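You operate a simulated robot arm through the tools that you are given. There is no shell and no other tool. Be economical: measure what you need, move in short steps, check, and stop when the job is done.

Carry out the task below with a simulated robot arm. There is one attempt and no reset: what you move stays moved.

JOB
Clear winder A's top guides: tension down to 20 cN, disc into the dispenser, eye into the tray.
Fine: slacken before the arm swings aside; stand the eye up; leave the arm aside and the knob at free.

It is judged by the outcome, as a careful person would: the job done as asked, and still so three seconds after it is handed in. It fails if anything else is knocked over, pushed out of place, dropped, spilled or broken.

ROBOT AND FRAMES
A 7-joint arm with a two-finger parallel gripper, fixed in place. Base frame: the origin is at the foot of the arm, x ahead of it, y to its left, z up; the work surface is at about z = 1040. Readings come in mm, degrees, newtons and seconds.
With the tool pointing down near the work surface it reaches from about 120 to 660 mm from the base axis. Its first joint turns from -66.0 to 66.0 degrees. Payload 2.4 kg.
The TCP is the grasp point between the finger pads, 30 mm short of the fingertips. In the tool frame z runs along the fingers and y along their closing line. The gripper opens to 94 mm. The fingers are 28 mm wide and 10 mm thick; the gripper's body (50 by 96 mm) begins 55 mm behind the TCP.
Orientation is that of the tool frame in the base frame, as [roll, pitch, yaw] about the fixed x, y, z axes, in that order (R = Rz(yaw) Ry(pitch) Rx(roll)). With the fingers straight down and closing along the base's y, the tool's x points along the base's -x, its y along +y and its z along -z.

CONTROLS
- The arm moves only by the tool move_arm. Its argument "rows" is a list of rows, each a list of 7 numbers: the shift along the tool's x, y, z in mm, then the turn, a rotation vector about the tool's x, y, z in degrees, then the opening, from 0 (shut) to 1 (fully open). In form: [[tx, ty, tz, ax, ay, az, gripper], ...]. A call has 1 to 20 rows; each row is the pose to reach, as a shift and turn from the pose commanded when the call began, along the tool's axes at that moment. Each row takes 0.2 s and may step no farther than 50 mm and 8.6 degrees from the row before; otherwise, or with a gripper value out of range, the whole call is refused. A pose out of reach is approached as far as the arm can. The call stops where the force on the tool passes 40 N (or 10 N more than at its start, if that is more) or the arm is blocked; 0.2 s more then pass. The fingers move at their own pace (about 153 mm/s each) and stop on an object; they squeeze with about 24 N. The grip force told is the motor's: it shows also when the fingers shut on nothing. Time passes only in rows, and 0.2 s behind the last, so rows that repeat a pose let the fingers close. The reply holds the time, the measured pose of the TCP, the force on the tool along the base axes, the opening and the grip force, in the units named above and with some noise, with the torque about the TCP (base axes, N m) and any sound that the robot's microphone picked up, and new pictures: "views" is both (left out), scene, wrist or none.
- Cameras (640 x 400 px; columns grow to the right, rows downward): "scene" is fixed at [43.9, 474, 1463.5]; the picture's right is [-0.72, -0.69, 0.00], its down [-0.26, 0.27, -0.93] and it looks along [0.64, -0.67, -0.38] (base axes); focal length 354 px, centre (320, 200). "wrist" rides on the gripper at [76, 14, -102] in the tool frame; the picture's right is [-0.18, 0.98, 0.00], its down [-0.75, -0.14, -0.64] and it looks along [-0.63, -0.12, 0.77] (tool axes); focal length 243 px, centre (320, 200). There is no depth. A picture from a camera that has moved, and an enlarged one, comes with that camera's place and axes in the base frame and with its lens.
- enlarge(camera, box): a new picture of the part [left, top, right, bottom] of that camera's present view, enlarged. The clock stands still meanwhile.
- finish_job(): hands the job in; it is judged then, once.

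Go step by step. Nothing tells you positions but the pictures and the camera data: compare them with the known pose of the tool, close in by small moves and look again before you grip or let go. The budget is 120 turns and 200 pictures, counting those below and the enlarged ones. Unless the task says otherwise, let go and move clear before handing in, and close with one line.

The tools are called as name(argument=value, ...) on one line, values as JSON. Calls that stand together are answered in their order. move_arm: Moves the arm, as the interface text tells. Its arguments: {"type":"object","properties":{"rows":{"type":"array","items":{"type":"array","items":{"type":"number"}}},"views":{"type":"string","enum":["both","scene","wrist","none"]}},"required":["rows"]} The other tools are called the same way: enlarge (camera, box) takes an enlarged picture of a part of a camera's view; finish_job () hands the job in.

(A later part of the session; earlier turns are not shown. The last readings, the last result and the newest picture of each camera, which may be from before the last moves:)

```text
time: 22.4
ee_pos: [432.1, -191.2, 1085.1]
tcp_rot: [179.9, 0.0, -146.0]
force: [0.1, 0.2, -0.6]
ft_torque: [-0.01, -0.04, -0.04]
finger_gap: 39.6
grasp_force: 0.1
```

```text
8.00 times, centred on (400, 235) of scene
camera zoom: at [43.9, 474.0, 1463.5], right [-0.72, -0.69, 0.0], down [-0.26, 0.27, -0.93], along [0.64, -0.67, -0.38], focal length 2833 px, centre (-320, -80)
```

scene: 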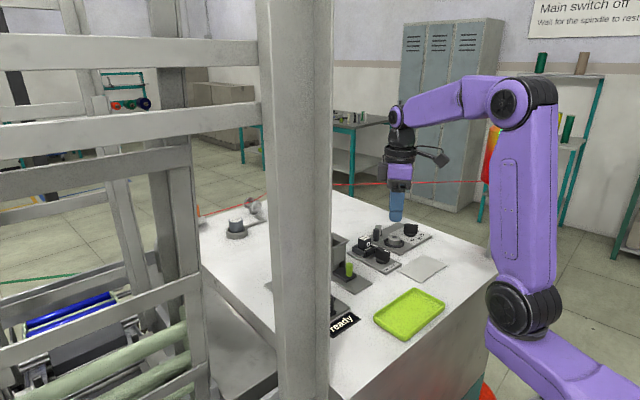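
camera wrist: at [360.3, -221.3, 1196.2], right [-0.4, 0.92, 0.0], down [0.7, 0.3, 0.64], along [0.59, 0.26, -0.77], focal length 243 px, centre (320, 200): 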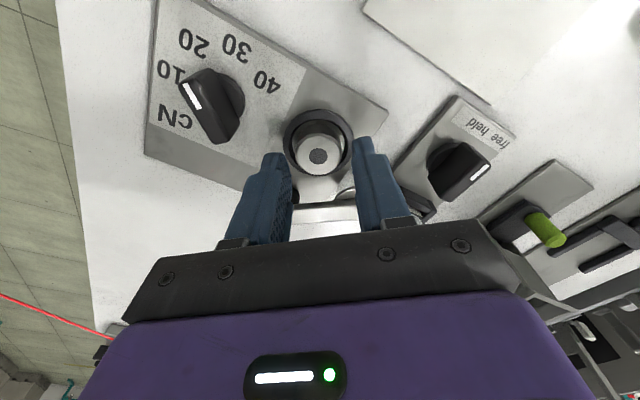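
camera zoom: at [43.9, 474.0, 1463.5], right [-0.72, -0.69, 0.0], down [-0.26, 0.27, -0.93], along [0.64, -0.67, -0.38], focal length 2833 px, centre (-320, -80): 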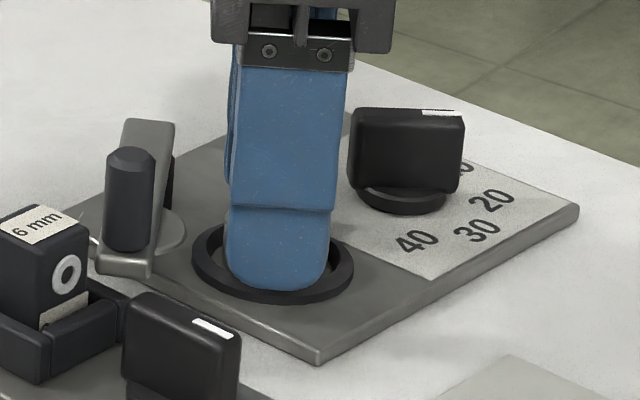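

The fingertips are just above the cup rim. I'll close and lift a little.

move_arm(rows=[[0, 0, 0, 0, 0, 0, 0.3], [0, 0, 0, 0, 0, 0, 0.1], [0, 0, 0, 0, 0, 0, 0], [0, 0, 0, 0, 0, 0, 0], [0, 0, -5, 0, 0, 0, 0], [0, 0, -15, 0, 0, 0, 0], [0, 0, -40, 0, 0, 0, 0], [0, 0, -70, 0, 0, 0, 0], [0, 0, -70, 0, 0, 0, 0]])

enlarge(camera="scene", box=[350, 180, 450, 260])

```text
time: 24.4
ee_pos: [430.4, -189.9, 1153.7]
tcp_rot: [-180.0, 0.0, -145.9]
force: [-0.3, -0.7, 0.0]
ft_torque: [0.0, -0.01, -0.01]
finger_gap: 28.8
grasp_force: 23.7
camera wrist: at [358.7, -219.9, 1256.1], right [-0.4, 0.92, 0.0], down [0.7, 0.3, 0.64], along [0.59, 0.26, -0.77], focal length 243 px, centre (320, 200)
```

scene: 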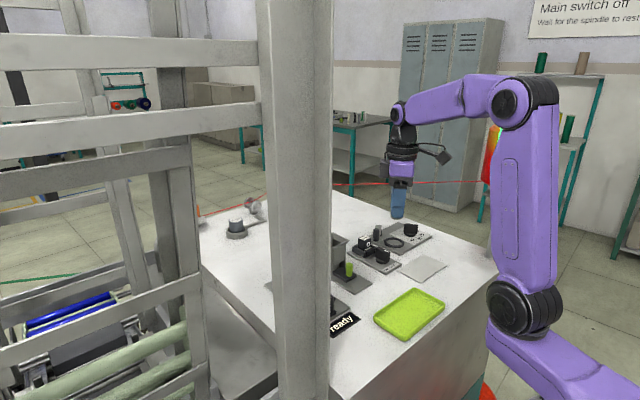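
wrist: 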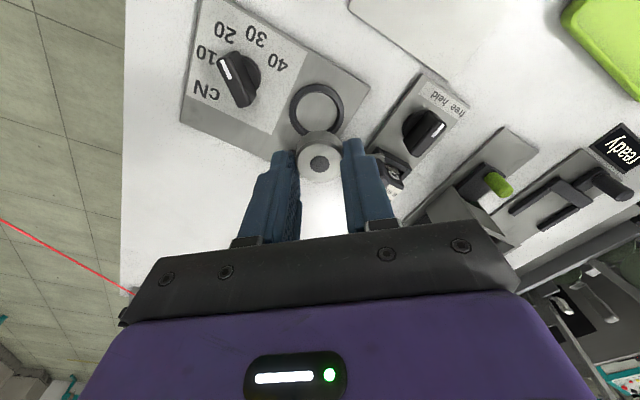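

```text
5.00 times, centred on (400, 220) of scene
camera zoom: at [43.9, 474.0, 1463.5], right [-0.72, -0.69, 0.0], down [-0.26, 0.27, -0.93], along [0.64, -0.67, -0.38], focal length 1771 px, centre (-80, 100)
```

zoom: 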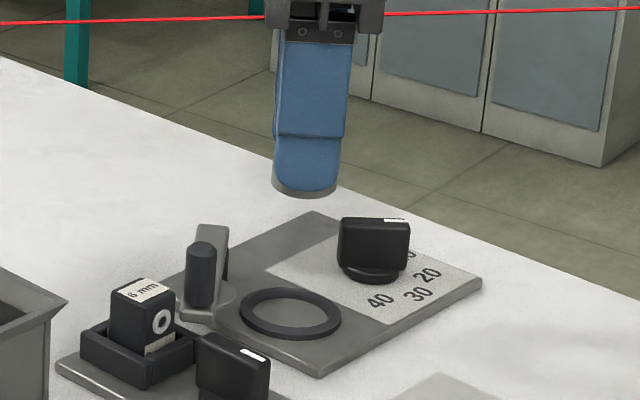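

The disc is held and the cup is empty. I'll carry it up and across to look at the hopper.

move_arm(rows=[[0, 0, -30, 0, 0, 0, 0], [0, 0, -60, 0, 0, 4, 0], [-20, 33, -75, 0, 0, 10, 0], [-40, 67, -80, 0, 0, 18, 0], [-60, 100, -80, 0, 0, 26, 0], [-75, 125, -80, 0, 0, 34, 0], [-87, 146.4, -80, 0, 0, 34, 0], [-87, 146.4, -80, 0, 0, 34, 0]])

enlarge(camera="wrist", box=[220, 0, 460, 190])

enlarge(camera="scene", box=[320, 200, 400, 300])

```text
time: 26.2
ee_pos: [422.2, -20.2, 1231.3]
tcp_rot: [180.0, 0.0, 179.9]
force: [0.0, 0.0, -0.1]
ft_torque: [-0.02, -0.02, -0.02]
finger_gap: 28.7
grasp_force: 23.7
camera wrist: at [345.4, -4.8, 1333.7], right [0.18, 0.98, 0.0], down [0.75, -0.14, 0.64], along [0.63, -0.12, -0.77], focal length 243 px, centre (320, 200)
```

scene: 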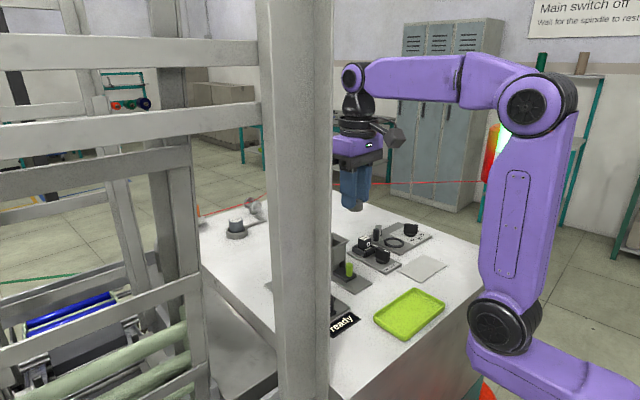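
wrist: 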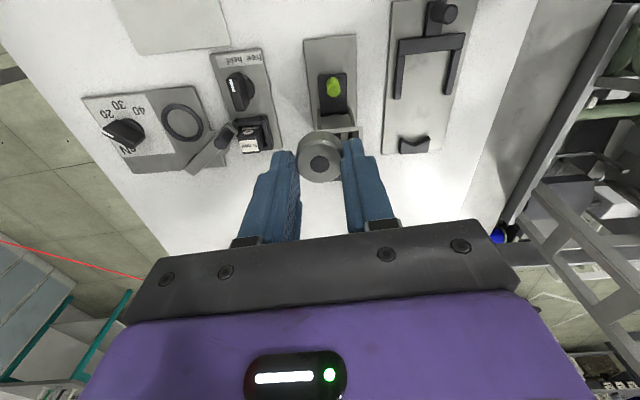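

```text
2.11 times, centred on (340, 95) of wrist
camera zoom: at [345.4, -4.8, 1333.7], right [0.18, 0.98, 0.0], down [0.75, -0.14, 0.64], along [0.63, -0.12, -0.77], focal length 511 px, centre (278, 421)
```

zoom: 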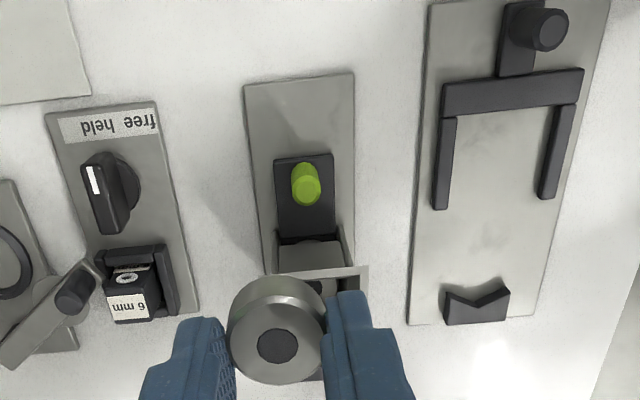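

```text
4.00 times, centred on (360, 250) of scene
camera zoom: at [43.9, 474.0, 1463.5], right [-0.72, -0.69, 0.0], down [-0.26, 0.27, -0.93], along [0.64, -0.67, -0.38], focal length 1417 px, centre (160, 0)
```

zoom: 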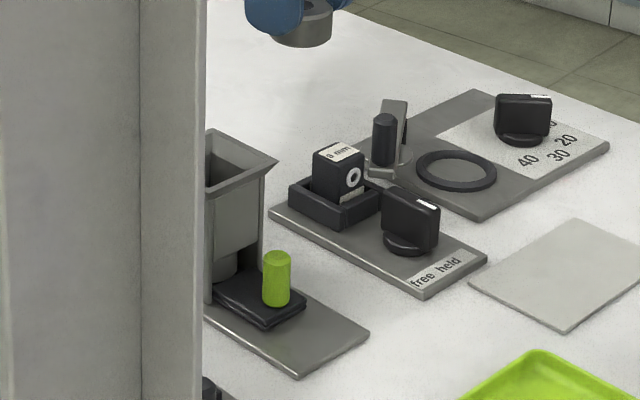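

I need the hopper mouth unobstructed, so I'll shift 65 mm further out in x.

move_arm(rows=[[-32, 0, 0, 0, 0, 0, 0], [-65, 0, 0, 0, 0, 0, 0], [-65, 0, 0, 0, 0, 0, 0]], views="none")

enlarge(camera="wrist", box=[250, 20, 410, 180])

```text
time: 27.0
ee_pos: [485.9, -19.8, 1230.8]
tcp_rot: [180.0, 0.0, -180.0]
force: [-0.4, 0.0, -0.7]
ft_torque: [-0.01, -0.01, -0.04]
finger_gap: 28.5
grasp_force: 24.0
```

```text
2.50 times, centred on (330, 100) of wrist
camera zoom: at [410.1, -3.8, 1333.7], right [0.18, 0.98, 0.0], down [0.75, -0.14, 0.64], along [0.63, -0.12, -0.77], focal length 606 px, centre (295, 450)
```

zoom: 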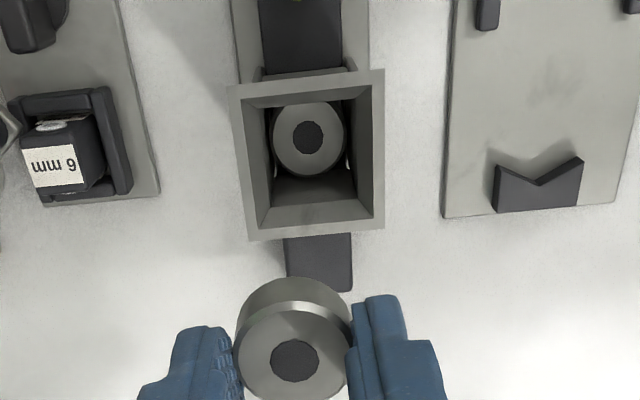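

The hopper mouth is about 50 mm square, centred near (467.5, -9.4) with rim z≈1112, with one disc of the same kind already inside. I'll position the disc above the mouth and check before lowering.

move_arm(rows=[[9, 5, 10, 0, 0, 2.5, 0], [18.3, 10.4, 30, 0, 0, 4.7, 0], [18.3, 10.4, 60, 0, 0, 4.7, 0], [18.3, 10.4, 70, 0, 0, 4.7, 0], [18.3, 10.4, 70, 0, 0, 4.7, 0]])

enlarge(camera="wrist", box=[230, 80, 410, 230])

enlarge(camera="scene", box=[320, 190, 400, 290])

```text
time: 28.2
ee_pos: [466.4, -9.7, 1164.3]
tcp_rot: [-180.0, -0.1, 175.4]
force: [-0.2, 0.0, -0.8]
ft_torque: [0.05, 0.0, 0.0]
finger_gap: 28.6
grasp_force: 24.0
camera wrist: at [392.3, 12.0, 1266.1], right [0.26, 0.96, 0.0], down [0.74, -0.2, 0.64], along [0.62, -0.17, -0.77], focal length 243 px, centre (320, 200)
```

scene: 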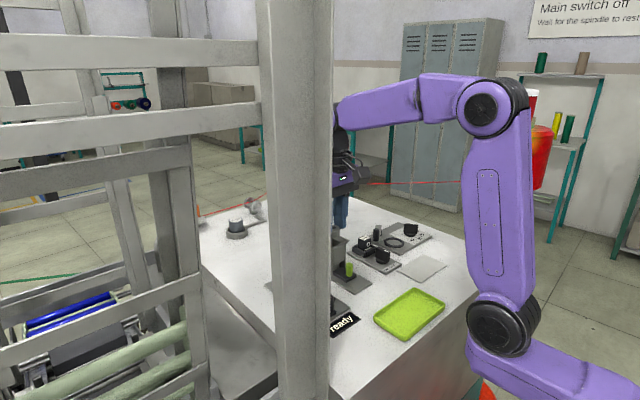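
wrist: 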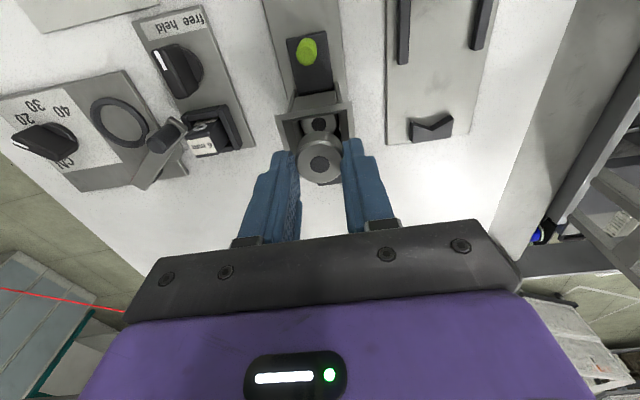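

```text
2.67 times, centred on (320, 155) of wrist
camera zoom: at [392.3, 12.0, 1266.1], right [0.26, 0.96, 0.0], down [0.74, -0.2, 0.64], along [0.62, -0.17, -0.77], focal length 647 px, centre (320, 320)
```

zoom: 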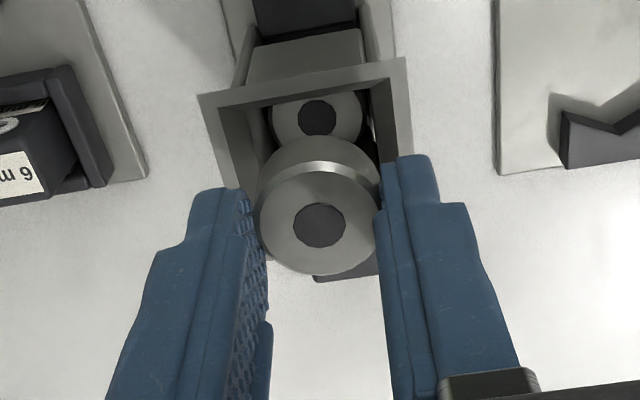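

```text
4.00 times, centred on (360, 240) of scene
camera zoom: at [43.9, 474.0, 1463.5], right [-0.72, -0.69, 0.0], down [-0.26, 0.27, -0.93], along [0.64, -0.67, -0.38], focal length 1417 px, centre (160, 40)
```

zoom: 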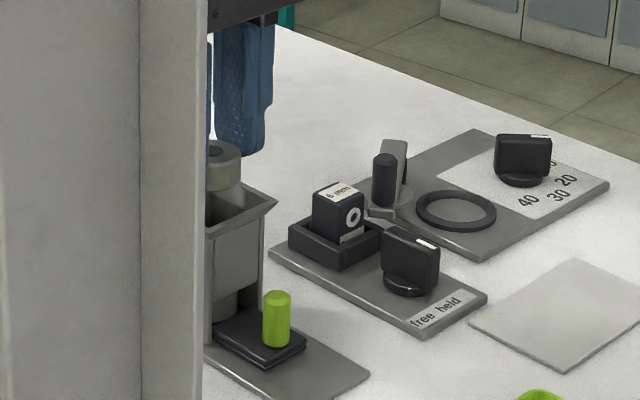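

Alignment over the mouth is good. I'll lower so the disc bottom enters the mouth with the fingertips just above the rim.

move_arm(rows=[[-1.5, 0, 10, 0, 0, 0, 0], [-1.5, 0, 19, 0, 0, 0, 0], [-1.5, 0, 19, 0, 0, 0, 0]], views="wrist")

enlarge(camera="wrist", box=[230, 80, 410, 230])

enlarge(camera="scene", box=[325, 210, 375, 270])

```text
time: 29.0
ee_pos: [468.2, -11.0, 1144.6]
tcp_rot: [-179.9, 0.0, 175.3]
force: [-1.0, 0.2, -0.6]
ft_torque: [0.01, 0.01, 0.02]
finger_gap: 28.9
grasp_force: 23.5
camera wrist: at [394.3, 11.1, 1246.4], right [0.26, 0.96, 0.0], down [0.74, -0.2, 0.64], along [0.62, -0.17, -0.77], focal length 243 px, centre (320, 200)
```

wrist: 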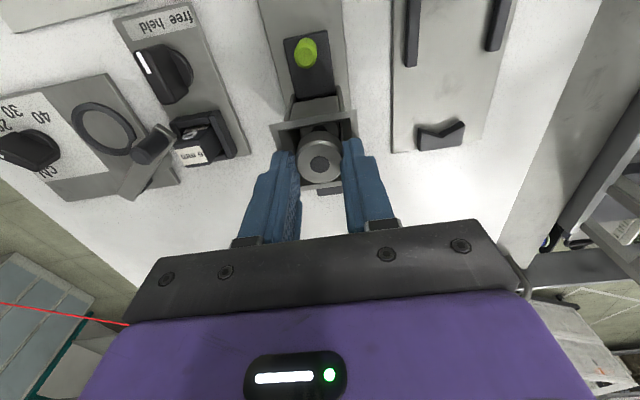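

```text
2.67 times, centred on (320, 155) of wrist
camera zoom: at [394.3, 11.1, 1246.4], right [0.26, 0.96, 0.0], down [0.74, -0.2, 0.64], along [0.62, -0.17, -0.77], focal length 647 px, centre (320, 320)
```

zoom: 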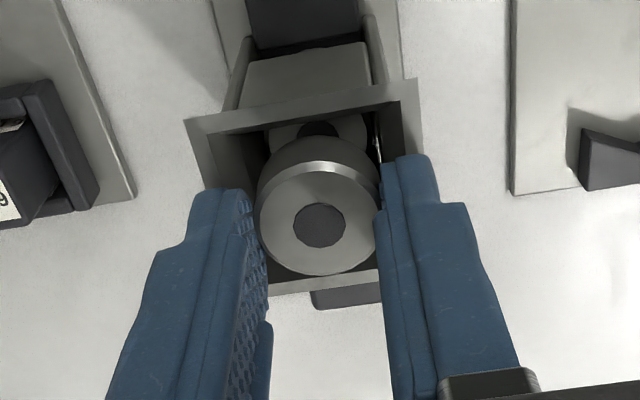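

```text
6.67 times, centred on (350, 240) of scene
camera zoom: at [43.9, 474.0, 1463.5], right [-0.72, -0.69, 0.0], down [-0.26, 0.27, -0.93], along [0.64, -0.67, -0.38], focal length 2361 px, centre (120, -67)
```

zoom: 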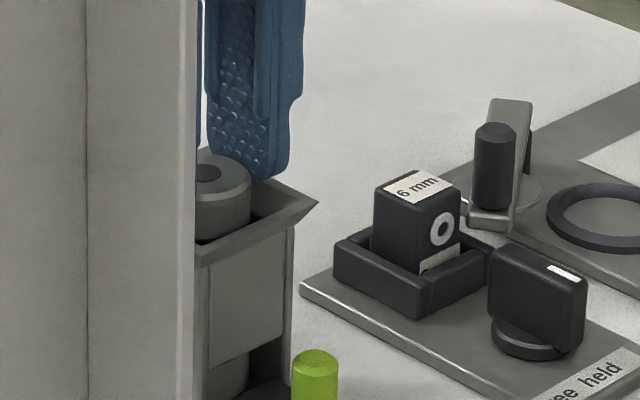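

The disc is in the mouth and centred within a couple of millimetres. I'll nudge 1.5 mm and release, then rise.

move_arm(rows=[[0, 1.5, 1, 0, 0, 0, 0], [0, 1.5, 1, 0, 0, 0, 0.38], [0, 1.5, 1, 0, 0, 0, 0.45], [0, 1.5, 1, 0, 0, 0, 0.45], [0, 1.5, -30, 0, 0, 0, 0.45], [-20, 1.5, -60, 0, 0, 0, 0.45], [-30, 1.5, -60, 0, 0, 0, 0.45]], views="wrist")

enlarge(camera="wrist", box=[230, 30, 410, 180])

enlarge(camera="scene", box=[325, 210, 395, 290])

```text
time: 30.6
ee_pos: [497.9, -12.2, 1202.1]
tcp_rot: [180.0, 0.0, 175.4]
force: [-0.7, 0.6, -0.2]
ft_torque: [0.05, -0.03, -0.03]
finger_gap: 42.1
grasp_force: 0.1
camera wrist: at [423.8, 9.7, 1305.9], right [0.26, 0.96, 0.0], down [0.74, -0.2, 0.64], along [0.62, -0.17, -0.77], focal length 243 px, centre (320, 200)
```

wrist: 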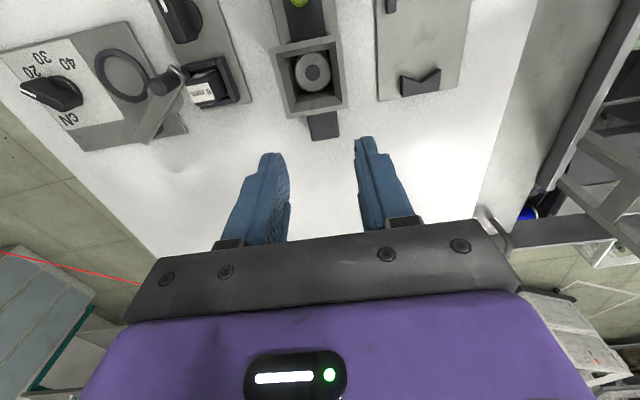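

```text
2.67 times, centred on (320, 105) of wrist
camera zoom: at [423.8, 9.7, 1305.9], right [0.26, 0.96, 0.0], down [0.74, -0.2, 0.64], along [0.62, -0.17, -0.77], focal length 647 px, centre (320, 453)
```

zoom: 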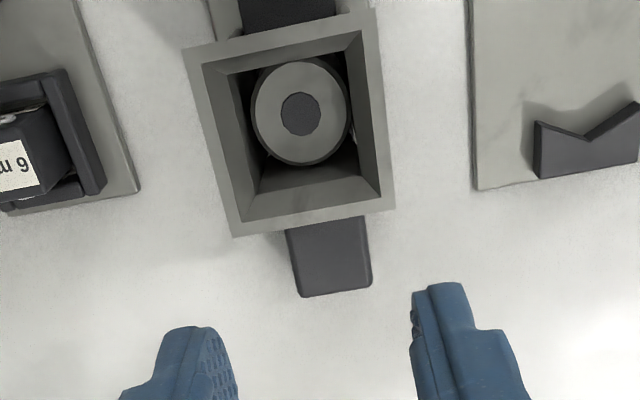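

```text
5.00 times, centred on (360, 250) of scene
camera zoom: at [43.9, 474.0, 1463.5], right [-0.72, -0.69, 0.0], down [-0.26, 0.27, -0.93], along [0.64, -0.67, -0.38], focal length 1771 px, centre (120, -50)
```

zoom: 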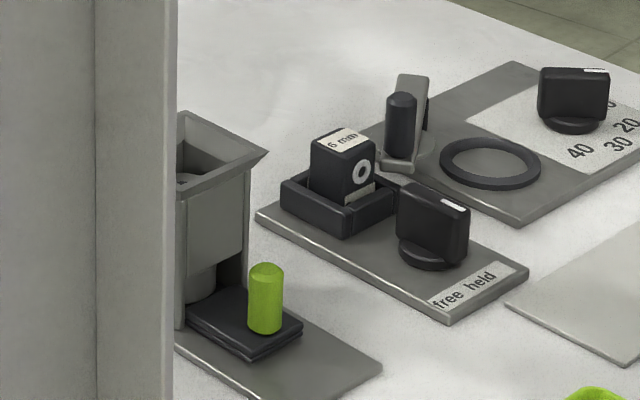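

The disc dropped flat into the hopper. I'll check at high zoom that it is seated, not stuck in the funnel.

enlarge(camera="wrist", box=[275, 30, 355, 130])

enlarge(camera="scene", box=[330, 225, 370, 285])

```text
4.00 times, centred on (315, 80) of wrist
camera zoom: at [423.8, 9.7, 1305.9], right [0.26, 0.96, 0.0], down [0.74, -0.2, 0.64], along [0.62, -0.17, -0.77], focal length 970 px, centre (340, 680)
```

zoom: 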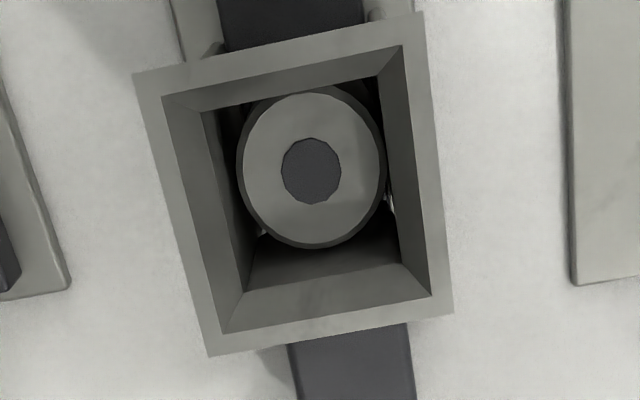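

```text
6.67 times, centred on (350, 255) of scene
camera zoom: at [43.9, 474.0, 1463.5], right [-0.72, -0.69, 0.0], down [-0.26, 0.27, -0.93], along [0.64, -0.67, -0.38], focal length 2361 px, centre (120, -167)
```

zoom: 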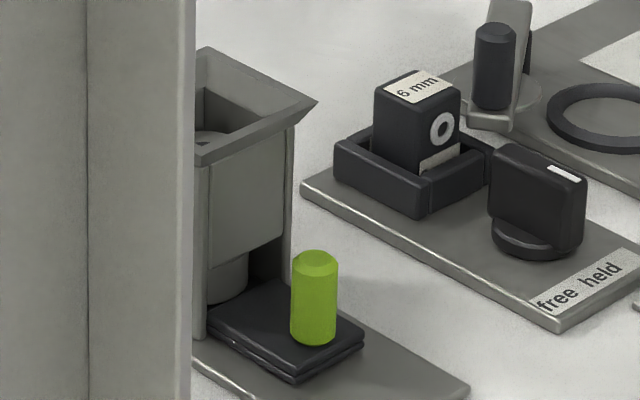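

I'll take a second view from 40 mm nearer to triangulate the disc height in the hopper.

move_arm(rows=[[25, 0, -10, 0, 0, 0, 0.45], [45, 0, -20, 0, 0, 0, 0.45], [45, 0, -20, 0, 0, 0, 0.45]], views="none")

enlarge(camera="wrist", box=[275, 70, 355, 150])

```text
time: 31.4
ee_pos: [454.1, -5.9, 1223.3]
tcp_rot: [180.0, -0.1, 175.4]
force: [0.2, 0.6, 0.1]
ft_torque: [-0.01, 0.01, -0.03]
finger_gap: 42.4
grasp_force: 0.1
```

```text
5.00 times, centred on (315, 110) of wrist
camera zoom: at [379.5, 16.0, 1325.7], right [0.26, 0.96, 0.0], down [0.74, -0.2, 0.64], along [0.62, -0.17, -0.77], focal length 1213 px, centre (345, 650)
```

zoom: 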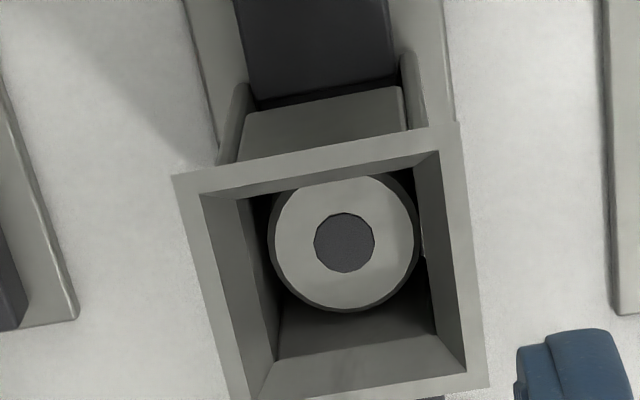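

Triangulation puts the new disc's top one disc-height above the old one, so it is seated. Next I'll look down at the free/held knob and the eye block.

move_arm(rows=[[-5, -40, 0, 0, 0, 0, 0.45], [-10, -80, 10, 0, 0, 0, 0.45], [-15.6, -119, 20, 0, 0, 0, 0.45], [-15.6, -119, 33, 0, 0, 0, 0.45], [-15.6, -119, 33, 0, 0, 0, 0.45]], views="none")

enlarge(camera="wrist", box=[240, 0, 420, 130])

```text
time: 32.6
ee_pos: [459.3, -127.4, 1192.5]
tcp_rot: [-180.0, 0.0, 175.2]
force: [0.7, -0.2, -0.3]
ft_torque: [0.01, 0.01, -0.02]
finger_gap: 42.5
grasp_force: 0.1
```

```text
3.08 times, centred on (330, 65) of wrist
camera zoom: at [384.3, -106.2, 1293.7], right [0.26, 0.96, 0.0], down [0.74, -0.2, 0.64], along [0.62, -0.17, -0.77], focal length 746 px, centre (289, 615)
```

zoom: 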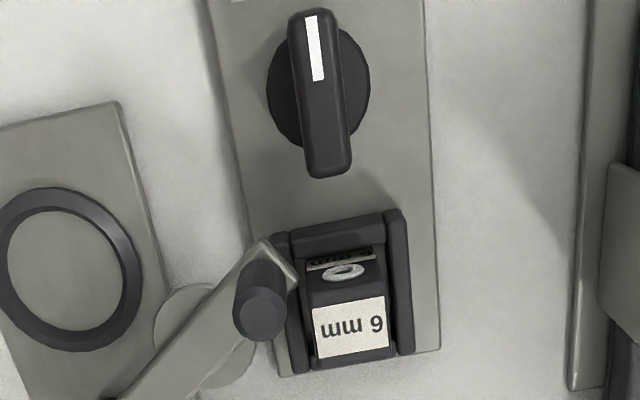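

The knob points along the plate's axis; I need the free/held label in the same view.

move_arm(rows=[[40, 0, 0, 0, 0, 0, 0.45], [75, 0, 0, 0, 0, 0, 0.45], [75, 0, 0, 0, 0, 0, 0.45]], views="none")

enlarge(camera="wrist", box=[230, 0, 430, 150])

```text
time: 33.4
ee_pos: [382.8, -123.6, 1193.3]
tcp_rot: [180.0, 0.0, 175.4]
force: [0.0, 0.0, -0.6]
ft_torque: [-0.03, -0.01, -0.01]
finger_gap: 42.3
grasp_force: 0.0
```

```text
2.67 times, centred on (330, 75) of wrist
camera zoom: at [308.4, -101.4, 1295.6], right [0.26, 0.96, 0.0], down [0.74, -0.2, 0.64], along [0.62, -0.17, -0.77], focal length 647 px, centre (293, 533)
```

zoom: 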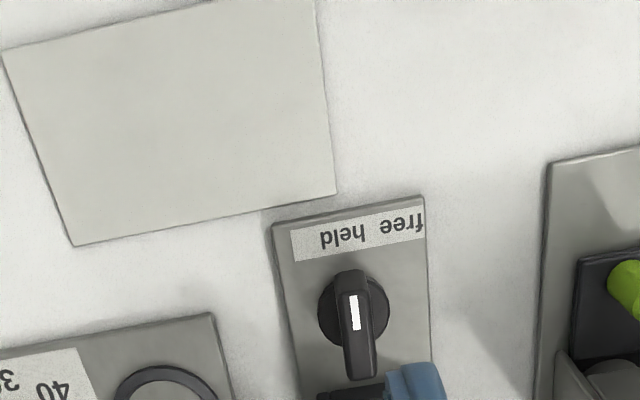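

The knob points straight at "held"; "free" is about 45° clockwise (seen from above), and the knob centre is (405.2, -104.5). I'll move above it and lower.

move_arm(rows=[[-10, 10, 15, 0, 0, 0, 0.36], [-20.8, 20.8, 40, 0, 0, 0.5, 0.36], [-20.8, 20.8, 73, 0, 0, 0.5, 0.36], [-20.8, 20.8, 73, 0, 0, 0.5, 0.36]])

enlarge(camera="wrist", box=[230, 80, 430, 230])

enlarge(camera="scene", box=[340, 200, 430, 280])

```text
time: 34.4
ee_pos: [408.7, -102.5, 1119.1]
tcp_rot: [-179.9, 0.0, 174.9]
force: [0.0, 1.2, -0.1]
ft_torque: [0.01, 0.01, 0.0]
finger_gap: 33.9
grasp_force: 0.0
camera wrist: at [333.9, -80.5, 1221.1], right [0.27, 0.96, 0.0], down [0.74, -0.21, 0.64], along [0.62, -0.17, -0.77], focal length 243 px, centre (320, 200)
```

scene: 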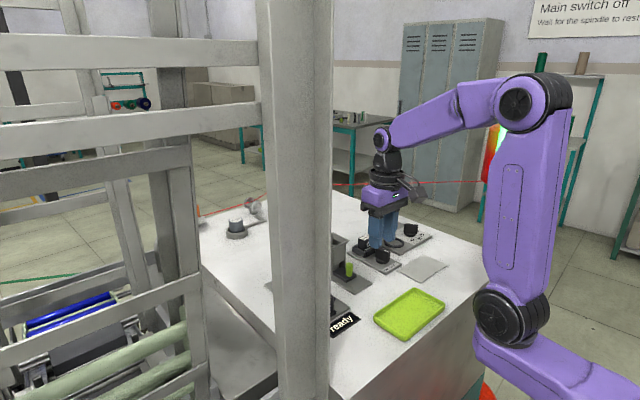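
wrist: 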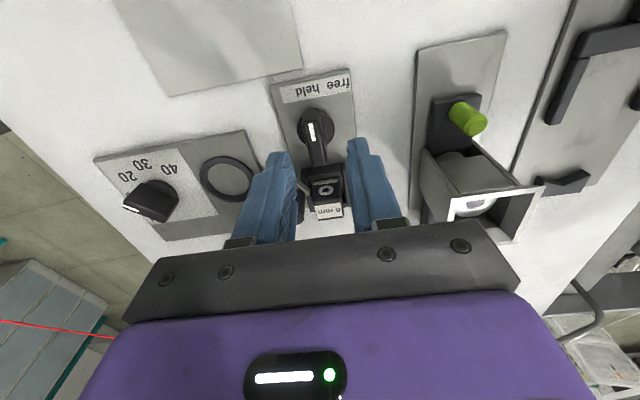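

```text
2.67 times, centred on (330, 155) of wrist
camera zoom: at [333.9, -80.5, 1221.1], right [0.27, 0.96, 0.0], down [0.74, -0.21, 0.64], along [0.62, -0.17, -0.77], focal length 647 px, centre (293, 320)
```

zoom: 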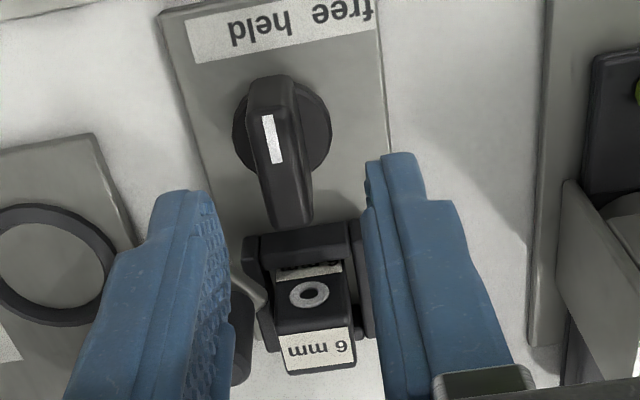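

```text
5.00 times, centred on (385, 240) of scene
camera zoom: at [43.9, 474.0, 1463.5], right [-0.72, -0.69, 0.0], down [-0.26, 0.27, -0.93], along [0.64, -0.67, -0.38], focal length 1771 px, centre (-5, 0)
```

zoom: 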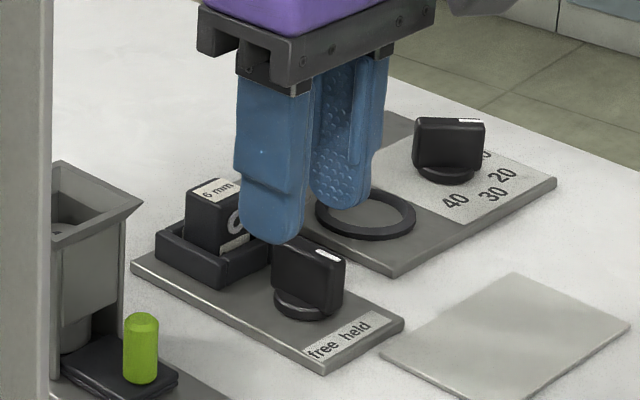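

I'm about 4 mm too far out; correcting, then lowering and gripping the knob.

move_arm(rows=[[4, -1.9, 5, 0, 0, 0, 0.36], [4, -1.9, 20, 0, 0, 0, 0.36], [4, -1.9, 33, 0, 0, 0, 0.36], [4, -1.9, 33, 0, 0, 0, 0.15], [4, -1.9, 33, 0, 0, 0, 0], [4, -1.9, 33, 0, 0, 0, 0]], views="wrist")

enlarge(camera="wrist", box=[230, 80, 430, 230])

```text
time: 35.8
ee_pos: [403.3, -104.4, 1084.8]
tcp_rot: [-179.9, -0.1, 174.8]
force: [-3.3, -5.7, -4.8]
ft_torque: [-0.08, -0.69, -0.01]
finger_gap: 11.8
grasp_force: 44.8
camera wrist: at [329.4, -82.7, 1186.2], right [0.27, 0.96, 0.0], down [0.74, -0.21, 0.64], along [0.62, -0.18, -0.77], focal length 243 px, centre (320, 200)
```

wrist: 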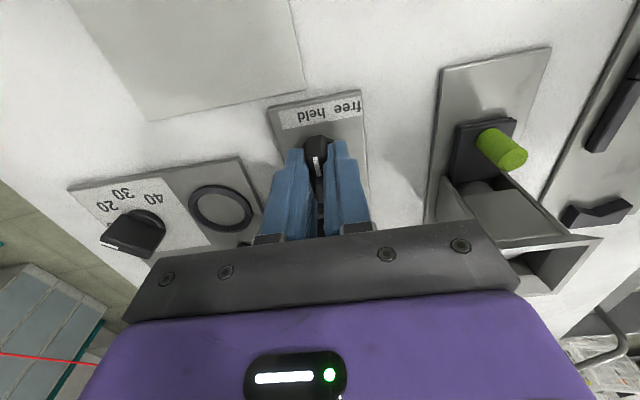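

```text
2.67 times, centred on (330, 155) of wrist
camera zoom: at [329.4, -82.7, 1186.2], right [0.27, 0.96, 0.0], down [0.74, -0.21, 0.64], along [0.62, -0.18, -0.77], focal length 647 px, centre (293, 320)
```

zoom: 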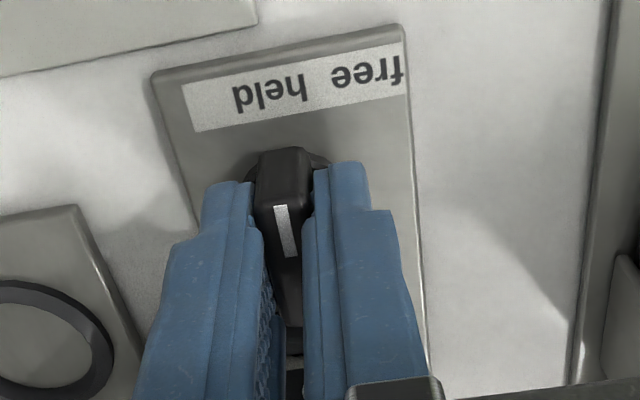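

The knob is gripped; turning it 45° clockwise to "free".

move_arm(rows=[[0, 0, 0, 0, 0, 7.5, 0], [0, 0, 0, 0, 0, 15, 0], [0, 0, 0, 0, 0, 22.5, 0], [0, 0, 0, 0, 0, 30, 0], [0, 0, 0, 0, 0, 37.5, 0], [0, 0, 0, 0, 0, 45, 0], [0, 0, 0, 0, 0, 45, 0]], views="wrist")

enlarge(camera="wrist", box=[230, 80, 430, 230])

```text
time: 37.4
ee_pos: [404.3, -103.6, 1084.4]
tcp_rot: [-180.0, -0.1, 129.8]
force: [3.5, -0.5, -32.4]
ft_torque: [0.02, -0.13, -0.04]
finger_gap: 11.7
grasp_force: 45.3
camera wrist: at [367.2, -35.1, 1186.6], right [0.87, 0.49, 0.0], down [0.38, -0.67, 0.64], along [0.31, -0.56, -0.77], focal length 243 px, centre (320, 200)
```

wrist: 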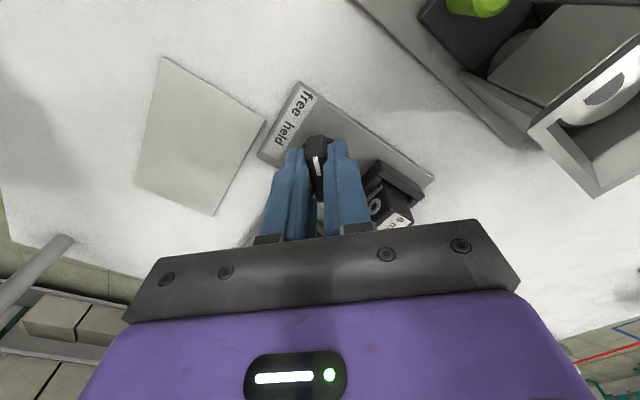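

```text
2.67 times, centred on (330, 155) of wrist
camera zoom: at [367.2, -35.1, 1186.6], right [0.87, 0.49, 0.0], down [0.38, -0.67, 0.64], along [0.31, -0.56, -0.77], focal length 647 px, centre (293, 320)
```

zoom: 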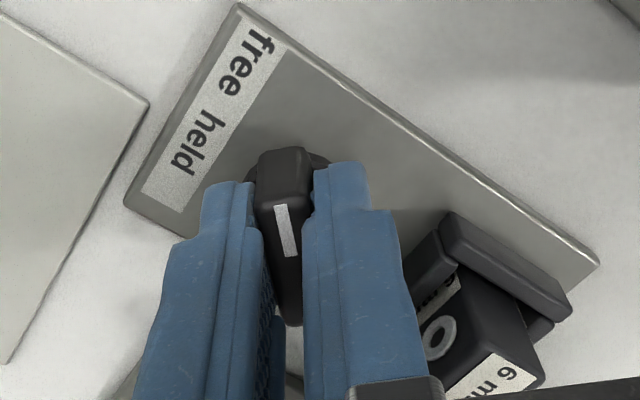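

The pointer now faces "free". I'll open slightly, rise and check, keeping clear of the eye holder.

move_arm(rows=[[0, 0, 0, 0, 0, 0, 0.2], [0, 0, 0, 0, 0, 0, 0.2], [0, 0, -25, 0, 0, 0, 0.2], [0, 0, -60, 0, 0, 0, 0.3], [0, 0, -100, 0, 0, -8, 0.4], [0, 0, -110, 0, 0, -16, 0.4], [0, 0, -110, 0, 0, -24, 0.4], [0, 0, -110, 0, 0, -32, 0.4], [0, 0, -110, 0, 0, -40, 0.4], [0, 0, -110, 0, 0, -45, 0.4]], views="wrist")

enlarge(camera="wrist", box=[230, 60, 430, 210])

enlarge(camera="scene", box=[345, 215, 415, 275])

```text
time: 39.6
ee_pos: [403.9, -104.1, 1194.4]
tcp_rot: [179.9, 0.0, 175.0]
force: [-0.4, 0.5, -0.4]
ft_torque: [-0.01, 0.04, 0.02]
finger_gap: 37.5
grasp_force: 0.0
camera wrist: at [329.9, -81.6, 1297.0], right [0.27, 0.96, 0.0], down [0.74, -0.21, 0.64], along [0.62, -0.17, -0.77], focal length 243 px, centre (320, 200)
```

wrist: 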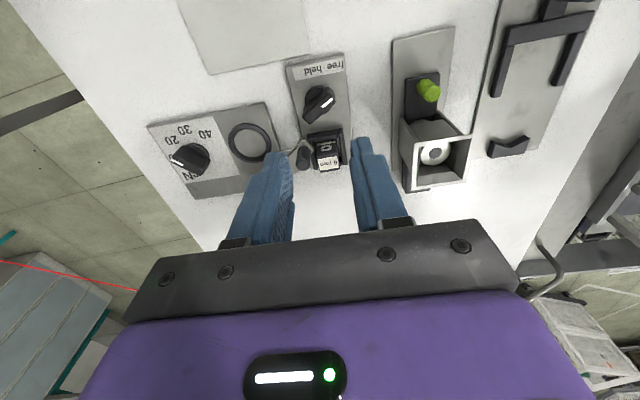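

```text
2.67 times, centred on (330, 135) of wrist
camera zoom: at [329.9, -81.6, 1297.0], right [0.27, 0.96, 0.0], down [0.74, -0.21, 0.64], along [0.62, -0.17, -0.77], focal length 647 px, centre (293, 373)
```

zoom: 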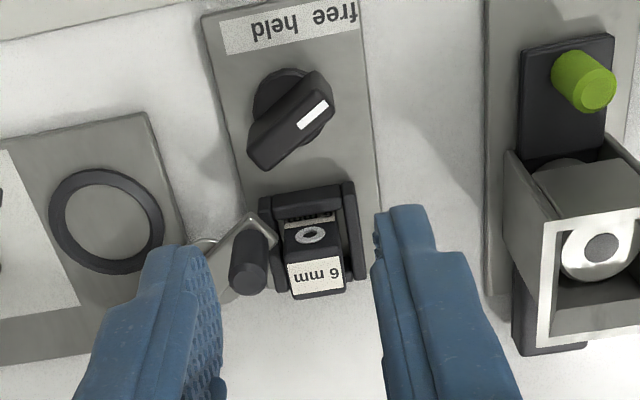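

```text
6.67 times, centred on (380, 245) of scene
camera zoom: at [43.9, 474.0, 1463.5], right [-0.72, -0.69, 0.0], down [-0.26, 0.27, -0.93], along [0.64, -0.67, -0.38], focal length 2361 px, centre (-80, -100)
```

zoom: 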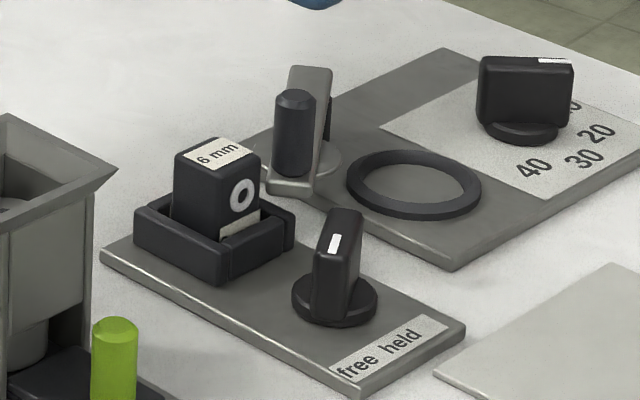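

The knob is at free. The eye block is about 21×18 mm at (459, -108), top z≈1081, and the arm tip is close beside it, so I'll grip it along x with fingertips above the arm. First I'll rotate and hover above it.

move_arm(rows=[[-10, 0.5, 0, 0, 0, 8.4, 0.35], [-20, 1, 0, 0, 0, 16.8, 0.35], [-30, 1.5, 0, 0, 0, 25.2, 0.35], [-40, 2, 0, 0, 0, 33.6, 0.35], [-50, 2.5, 0, 0, 0, 42, 0.35], [-55, 2.8, 0, 0, 0, 50.4, 0.35], [-55, 2.8, 0, 0, 0, 58.8, 0.35], [-55, 2.8, 0, 0, 0, 67.2, 0.35], [-55, 2.8, 0, 0, 0, 75.6, 0.35], [-55, 2.8, 0, 0, 0, 84, 0.35], [-55, 2.8, 20, 0, 0, 89.5, 0.35], [-55, 2.8, 40, 0, 0, 89.5, 0.35], [-55, 2.8, 40, 0, 0, 89.5, 0.35]])

enlarge(camera="wrist", box=[230, 60, 430, 210])

enlarge(camera="scene", box=[335, 185, 425, 275])

```text
time: 42.4
ee_pos: [459.6, -106.0, 1154.5]
tcp_rot: [-179.9, -0.1, 85.3]
force: [0.0, 0.0, -1.1]
ft_torque: [-0.01, -0.01, -0.02]
finger_gap: 32.7
grasp_force: 0.1
camera wrist: at [479.9, -30.4, 1257.3], right [0.96, -0.26, 0.0], down [-0.2, -0.74, 0.64], along [-0.17, -0.62, -0.77], focal length 243 px, centre (320, 200)
```

scene: 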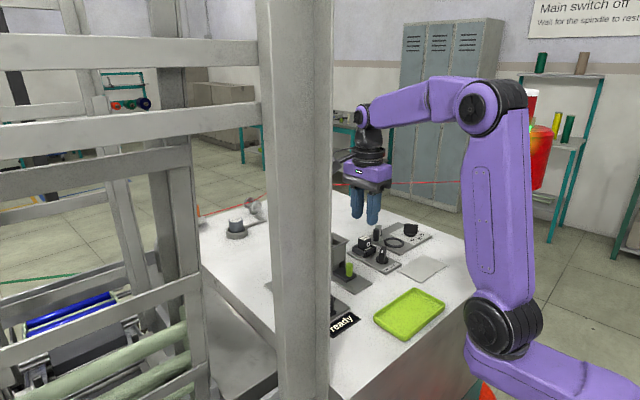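
wrist: 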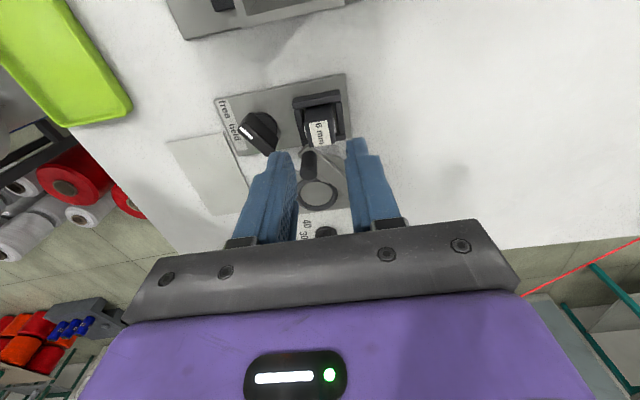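

```text
2.67 times, centred on (330, 135) of wrist
camera zoom: at [479.9, -30.4, 1257.3], right [0.96, -0.26, 0.0], down [-0.2, -0.74, 0.64], along [-0.17, -0.62, -0.77], focal length 647 px, centre (293, 373)
```

zoom: 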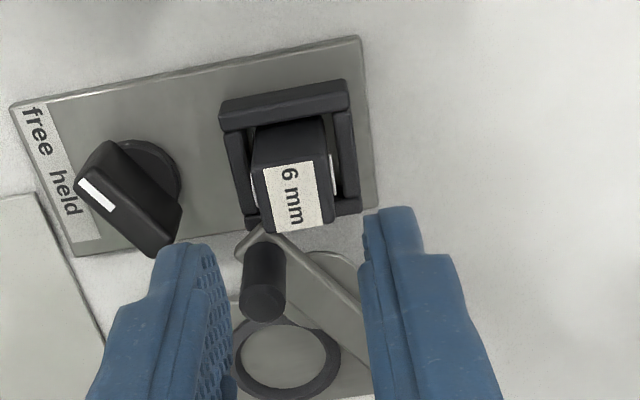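

```text
4.44 times, centred on (380, 230) of scene
camera zoom: at [43.9, 474.0, 1463.5], right [-0.72, -0.69, 0.0], down [-0.26, 0.27, -0.93], along [0.64, -0.67, -0.38], focal length 1574 px, centre (53, 67)
```

zoom: 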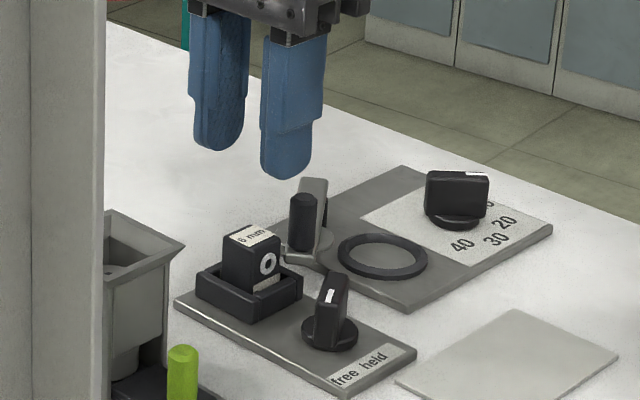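

The eyelet sticks out on both x faces, so gripping there would squeeze it. I'll grip the flat y faces instead, offset outward in x so the finger passes the arm's handle, with tips above the arm. Rotating back and hovering.

move_arm(rows=[[0, 3, -10, 0, 0, -8.4, 0.31], [-1, 6, -10, 0, 0, -16.8, 0.31], [-1.4, 10.6, -10, 0, 0, -25.2, 0.31], [-1.4, 10.6, -10, 0, 0, -33.6, 0.31], [-1.4, 10.6, -10, 0, 0, -42, 0.31], [-1.4, 10.6, -10, 0, 0, -50.4, 0.31], [-1.4, 10.6, -10, 0, 0, -58.8, 0.31], [-1.4, 10.6, -10, 0, 0, -67.2, 0.31], [-1.4, 10.6, -10, 0, 0, -75.6, 0.31], [-1.4, 10.6, -5, 0, 0, -84, 0.31], [-1.4, 10.6, 10, 0, 0, -90, 0.31], [-1.4, 10.6, 20, 0, 0, -90, 0.31], [-1.4, 10.6, 20, 0, 0, -90, 0.31]])

enlarge(camera="wrist", box=[230, 80, 410, 215])

enlarge(camera="scene", box=[335, 185, 425, 275])

```text
time: 45.2
ee_pos: [471.0, -109.1, 1135.3]
tcp_rot: [180.0, 0.0, 175.4]
force: [-0.3, 0.3, 0.5]
ft_torque: [0.03, 0.02, -0.03]
finger_gap: 28.9
grasp_force: 0.1
camera wrist: at [396.4, -87.3, 1236.8], right [0.26, 0.96, 0.0], down [0.74, -0.2, 0.64], along [0.62, -0.17, -0.77], focal length 243 px, centre (320, 200)
```

scene: 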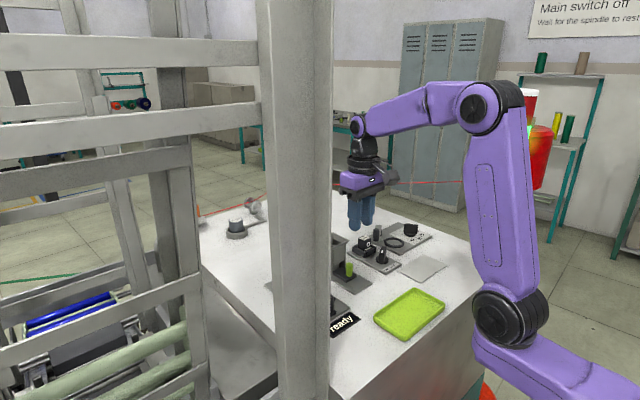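
wrist: 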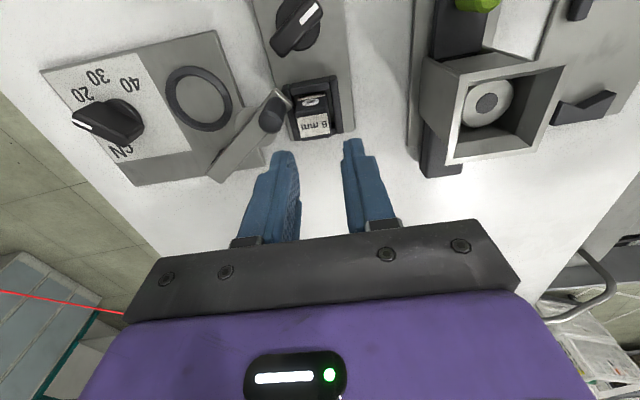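

```text
2.96 times, centred on (320, 148) of wrist
camera zoom: at [396.4, -87.3, 1236.8], right [0.26, 0.96, 0.0], down [0.74, -0.2, 0.64], along [0.62, -0.17, -0.77], focal length 719 px, centre (320, 356)
```

zoom: 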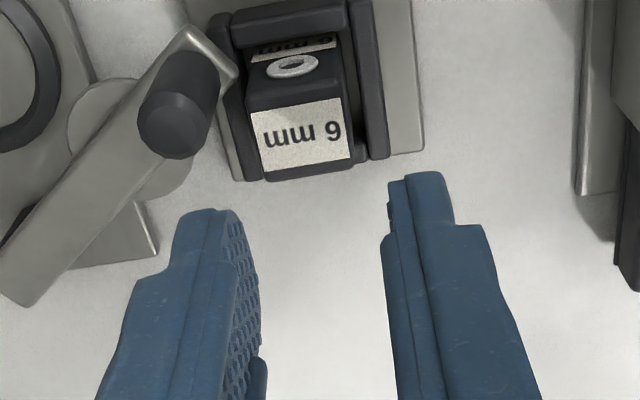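

```text
4.44 times, centred on (380, 230) of scene
camera zoom: at [43.9, 474.0, 1463.5], right [-0.72, -0.69, 0.0], down [-0.26, 0.27, -0.93], along [0.64, -0.67, -0.38], focal length 1574 px, centre (53, 67)
```

zoom: 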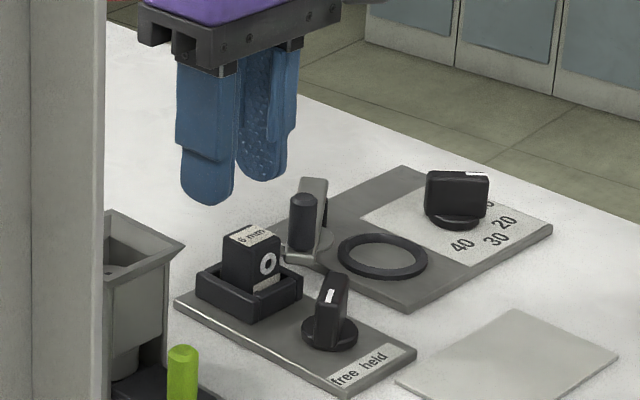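

Block top spans about x 450–467, y -120 to -98; finger clearance to the handle is about 4 mm. I'll descend to tips ~z 1072 and check before closing.

move_arm(rows=[[1.5, 0.3, 12, 0, 0, 0, 0.31], [1.5, 0.3, 24, 0, 0, 0, 0.31], [1.5, 0.3, 32, 0, 0, 0, 0.31], [1.5, 0.3, 32, 0, 0, 0, 0.31]], views="wrist")

enlarge(camera="wrist", box=[230, 80, 410, 215])

enlarge(camera="scene", box=[345, 210, 405, 270])

```text
time: 46.2
ee_pos: [466.3, -109.3, 1103.5]
tcp_rot: [-180.0, 0.0, 175.3]
force: [0.2, -0.3, -0.5]
ft_torque: [0.0, 0.03, 0.01]
finger_gap: 29.1
grasp_force: 0.1
camera wrist: at [392.7, -87.5, 1206.2], right [0.26, 0.96, 0.0], down [0.74, -0.2, 0.64], along [0.62, -0.17, -0.77], focal length 243 px, centre (320, 200)
```

wrist: 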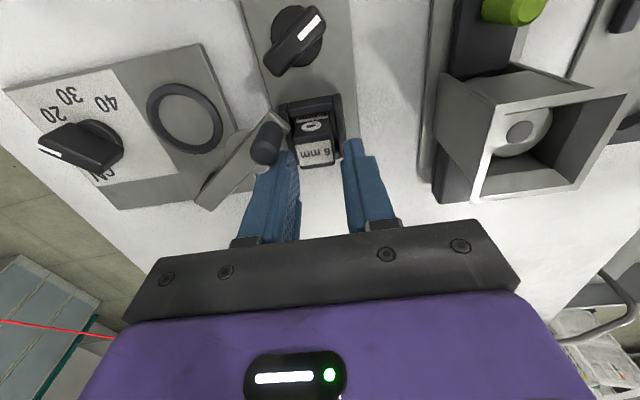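

```text
2.96 times, centred on (320, 148) of wrist
camera zoom: at [392.7, -87.5, 1206.2], right [0.26, 0.96, 0.0], down [0.74, -0.2, 0.64], along [0.62, -0.17, -0.77], focal length 719 px, centre (320, 356)
```

zoom: 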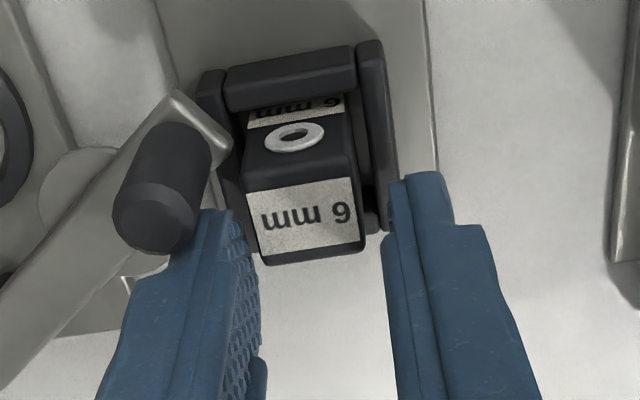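

```text
6.67 times, centred on (375, 240) of scene
camera zoom: at [43.9, 474.0, 1463.5], right [-0.72, -0.69, 0.0], down [-0.26, 0.27, -0.93], along [0.64, -0.67, -0.38], focal length 2361 px, centre (-47, -67)
```

zoom: 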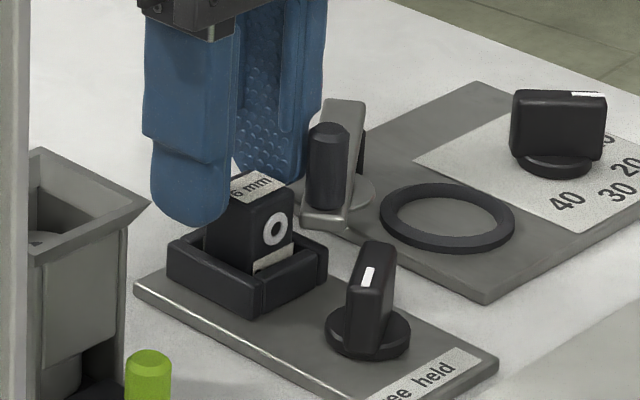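

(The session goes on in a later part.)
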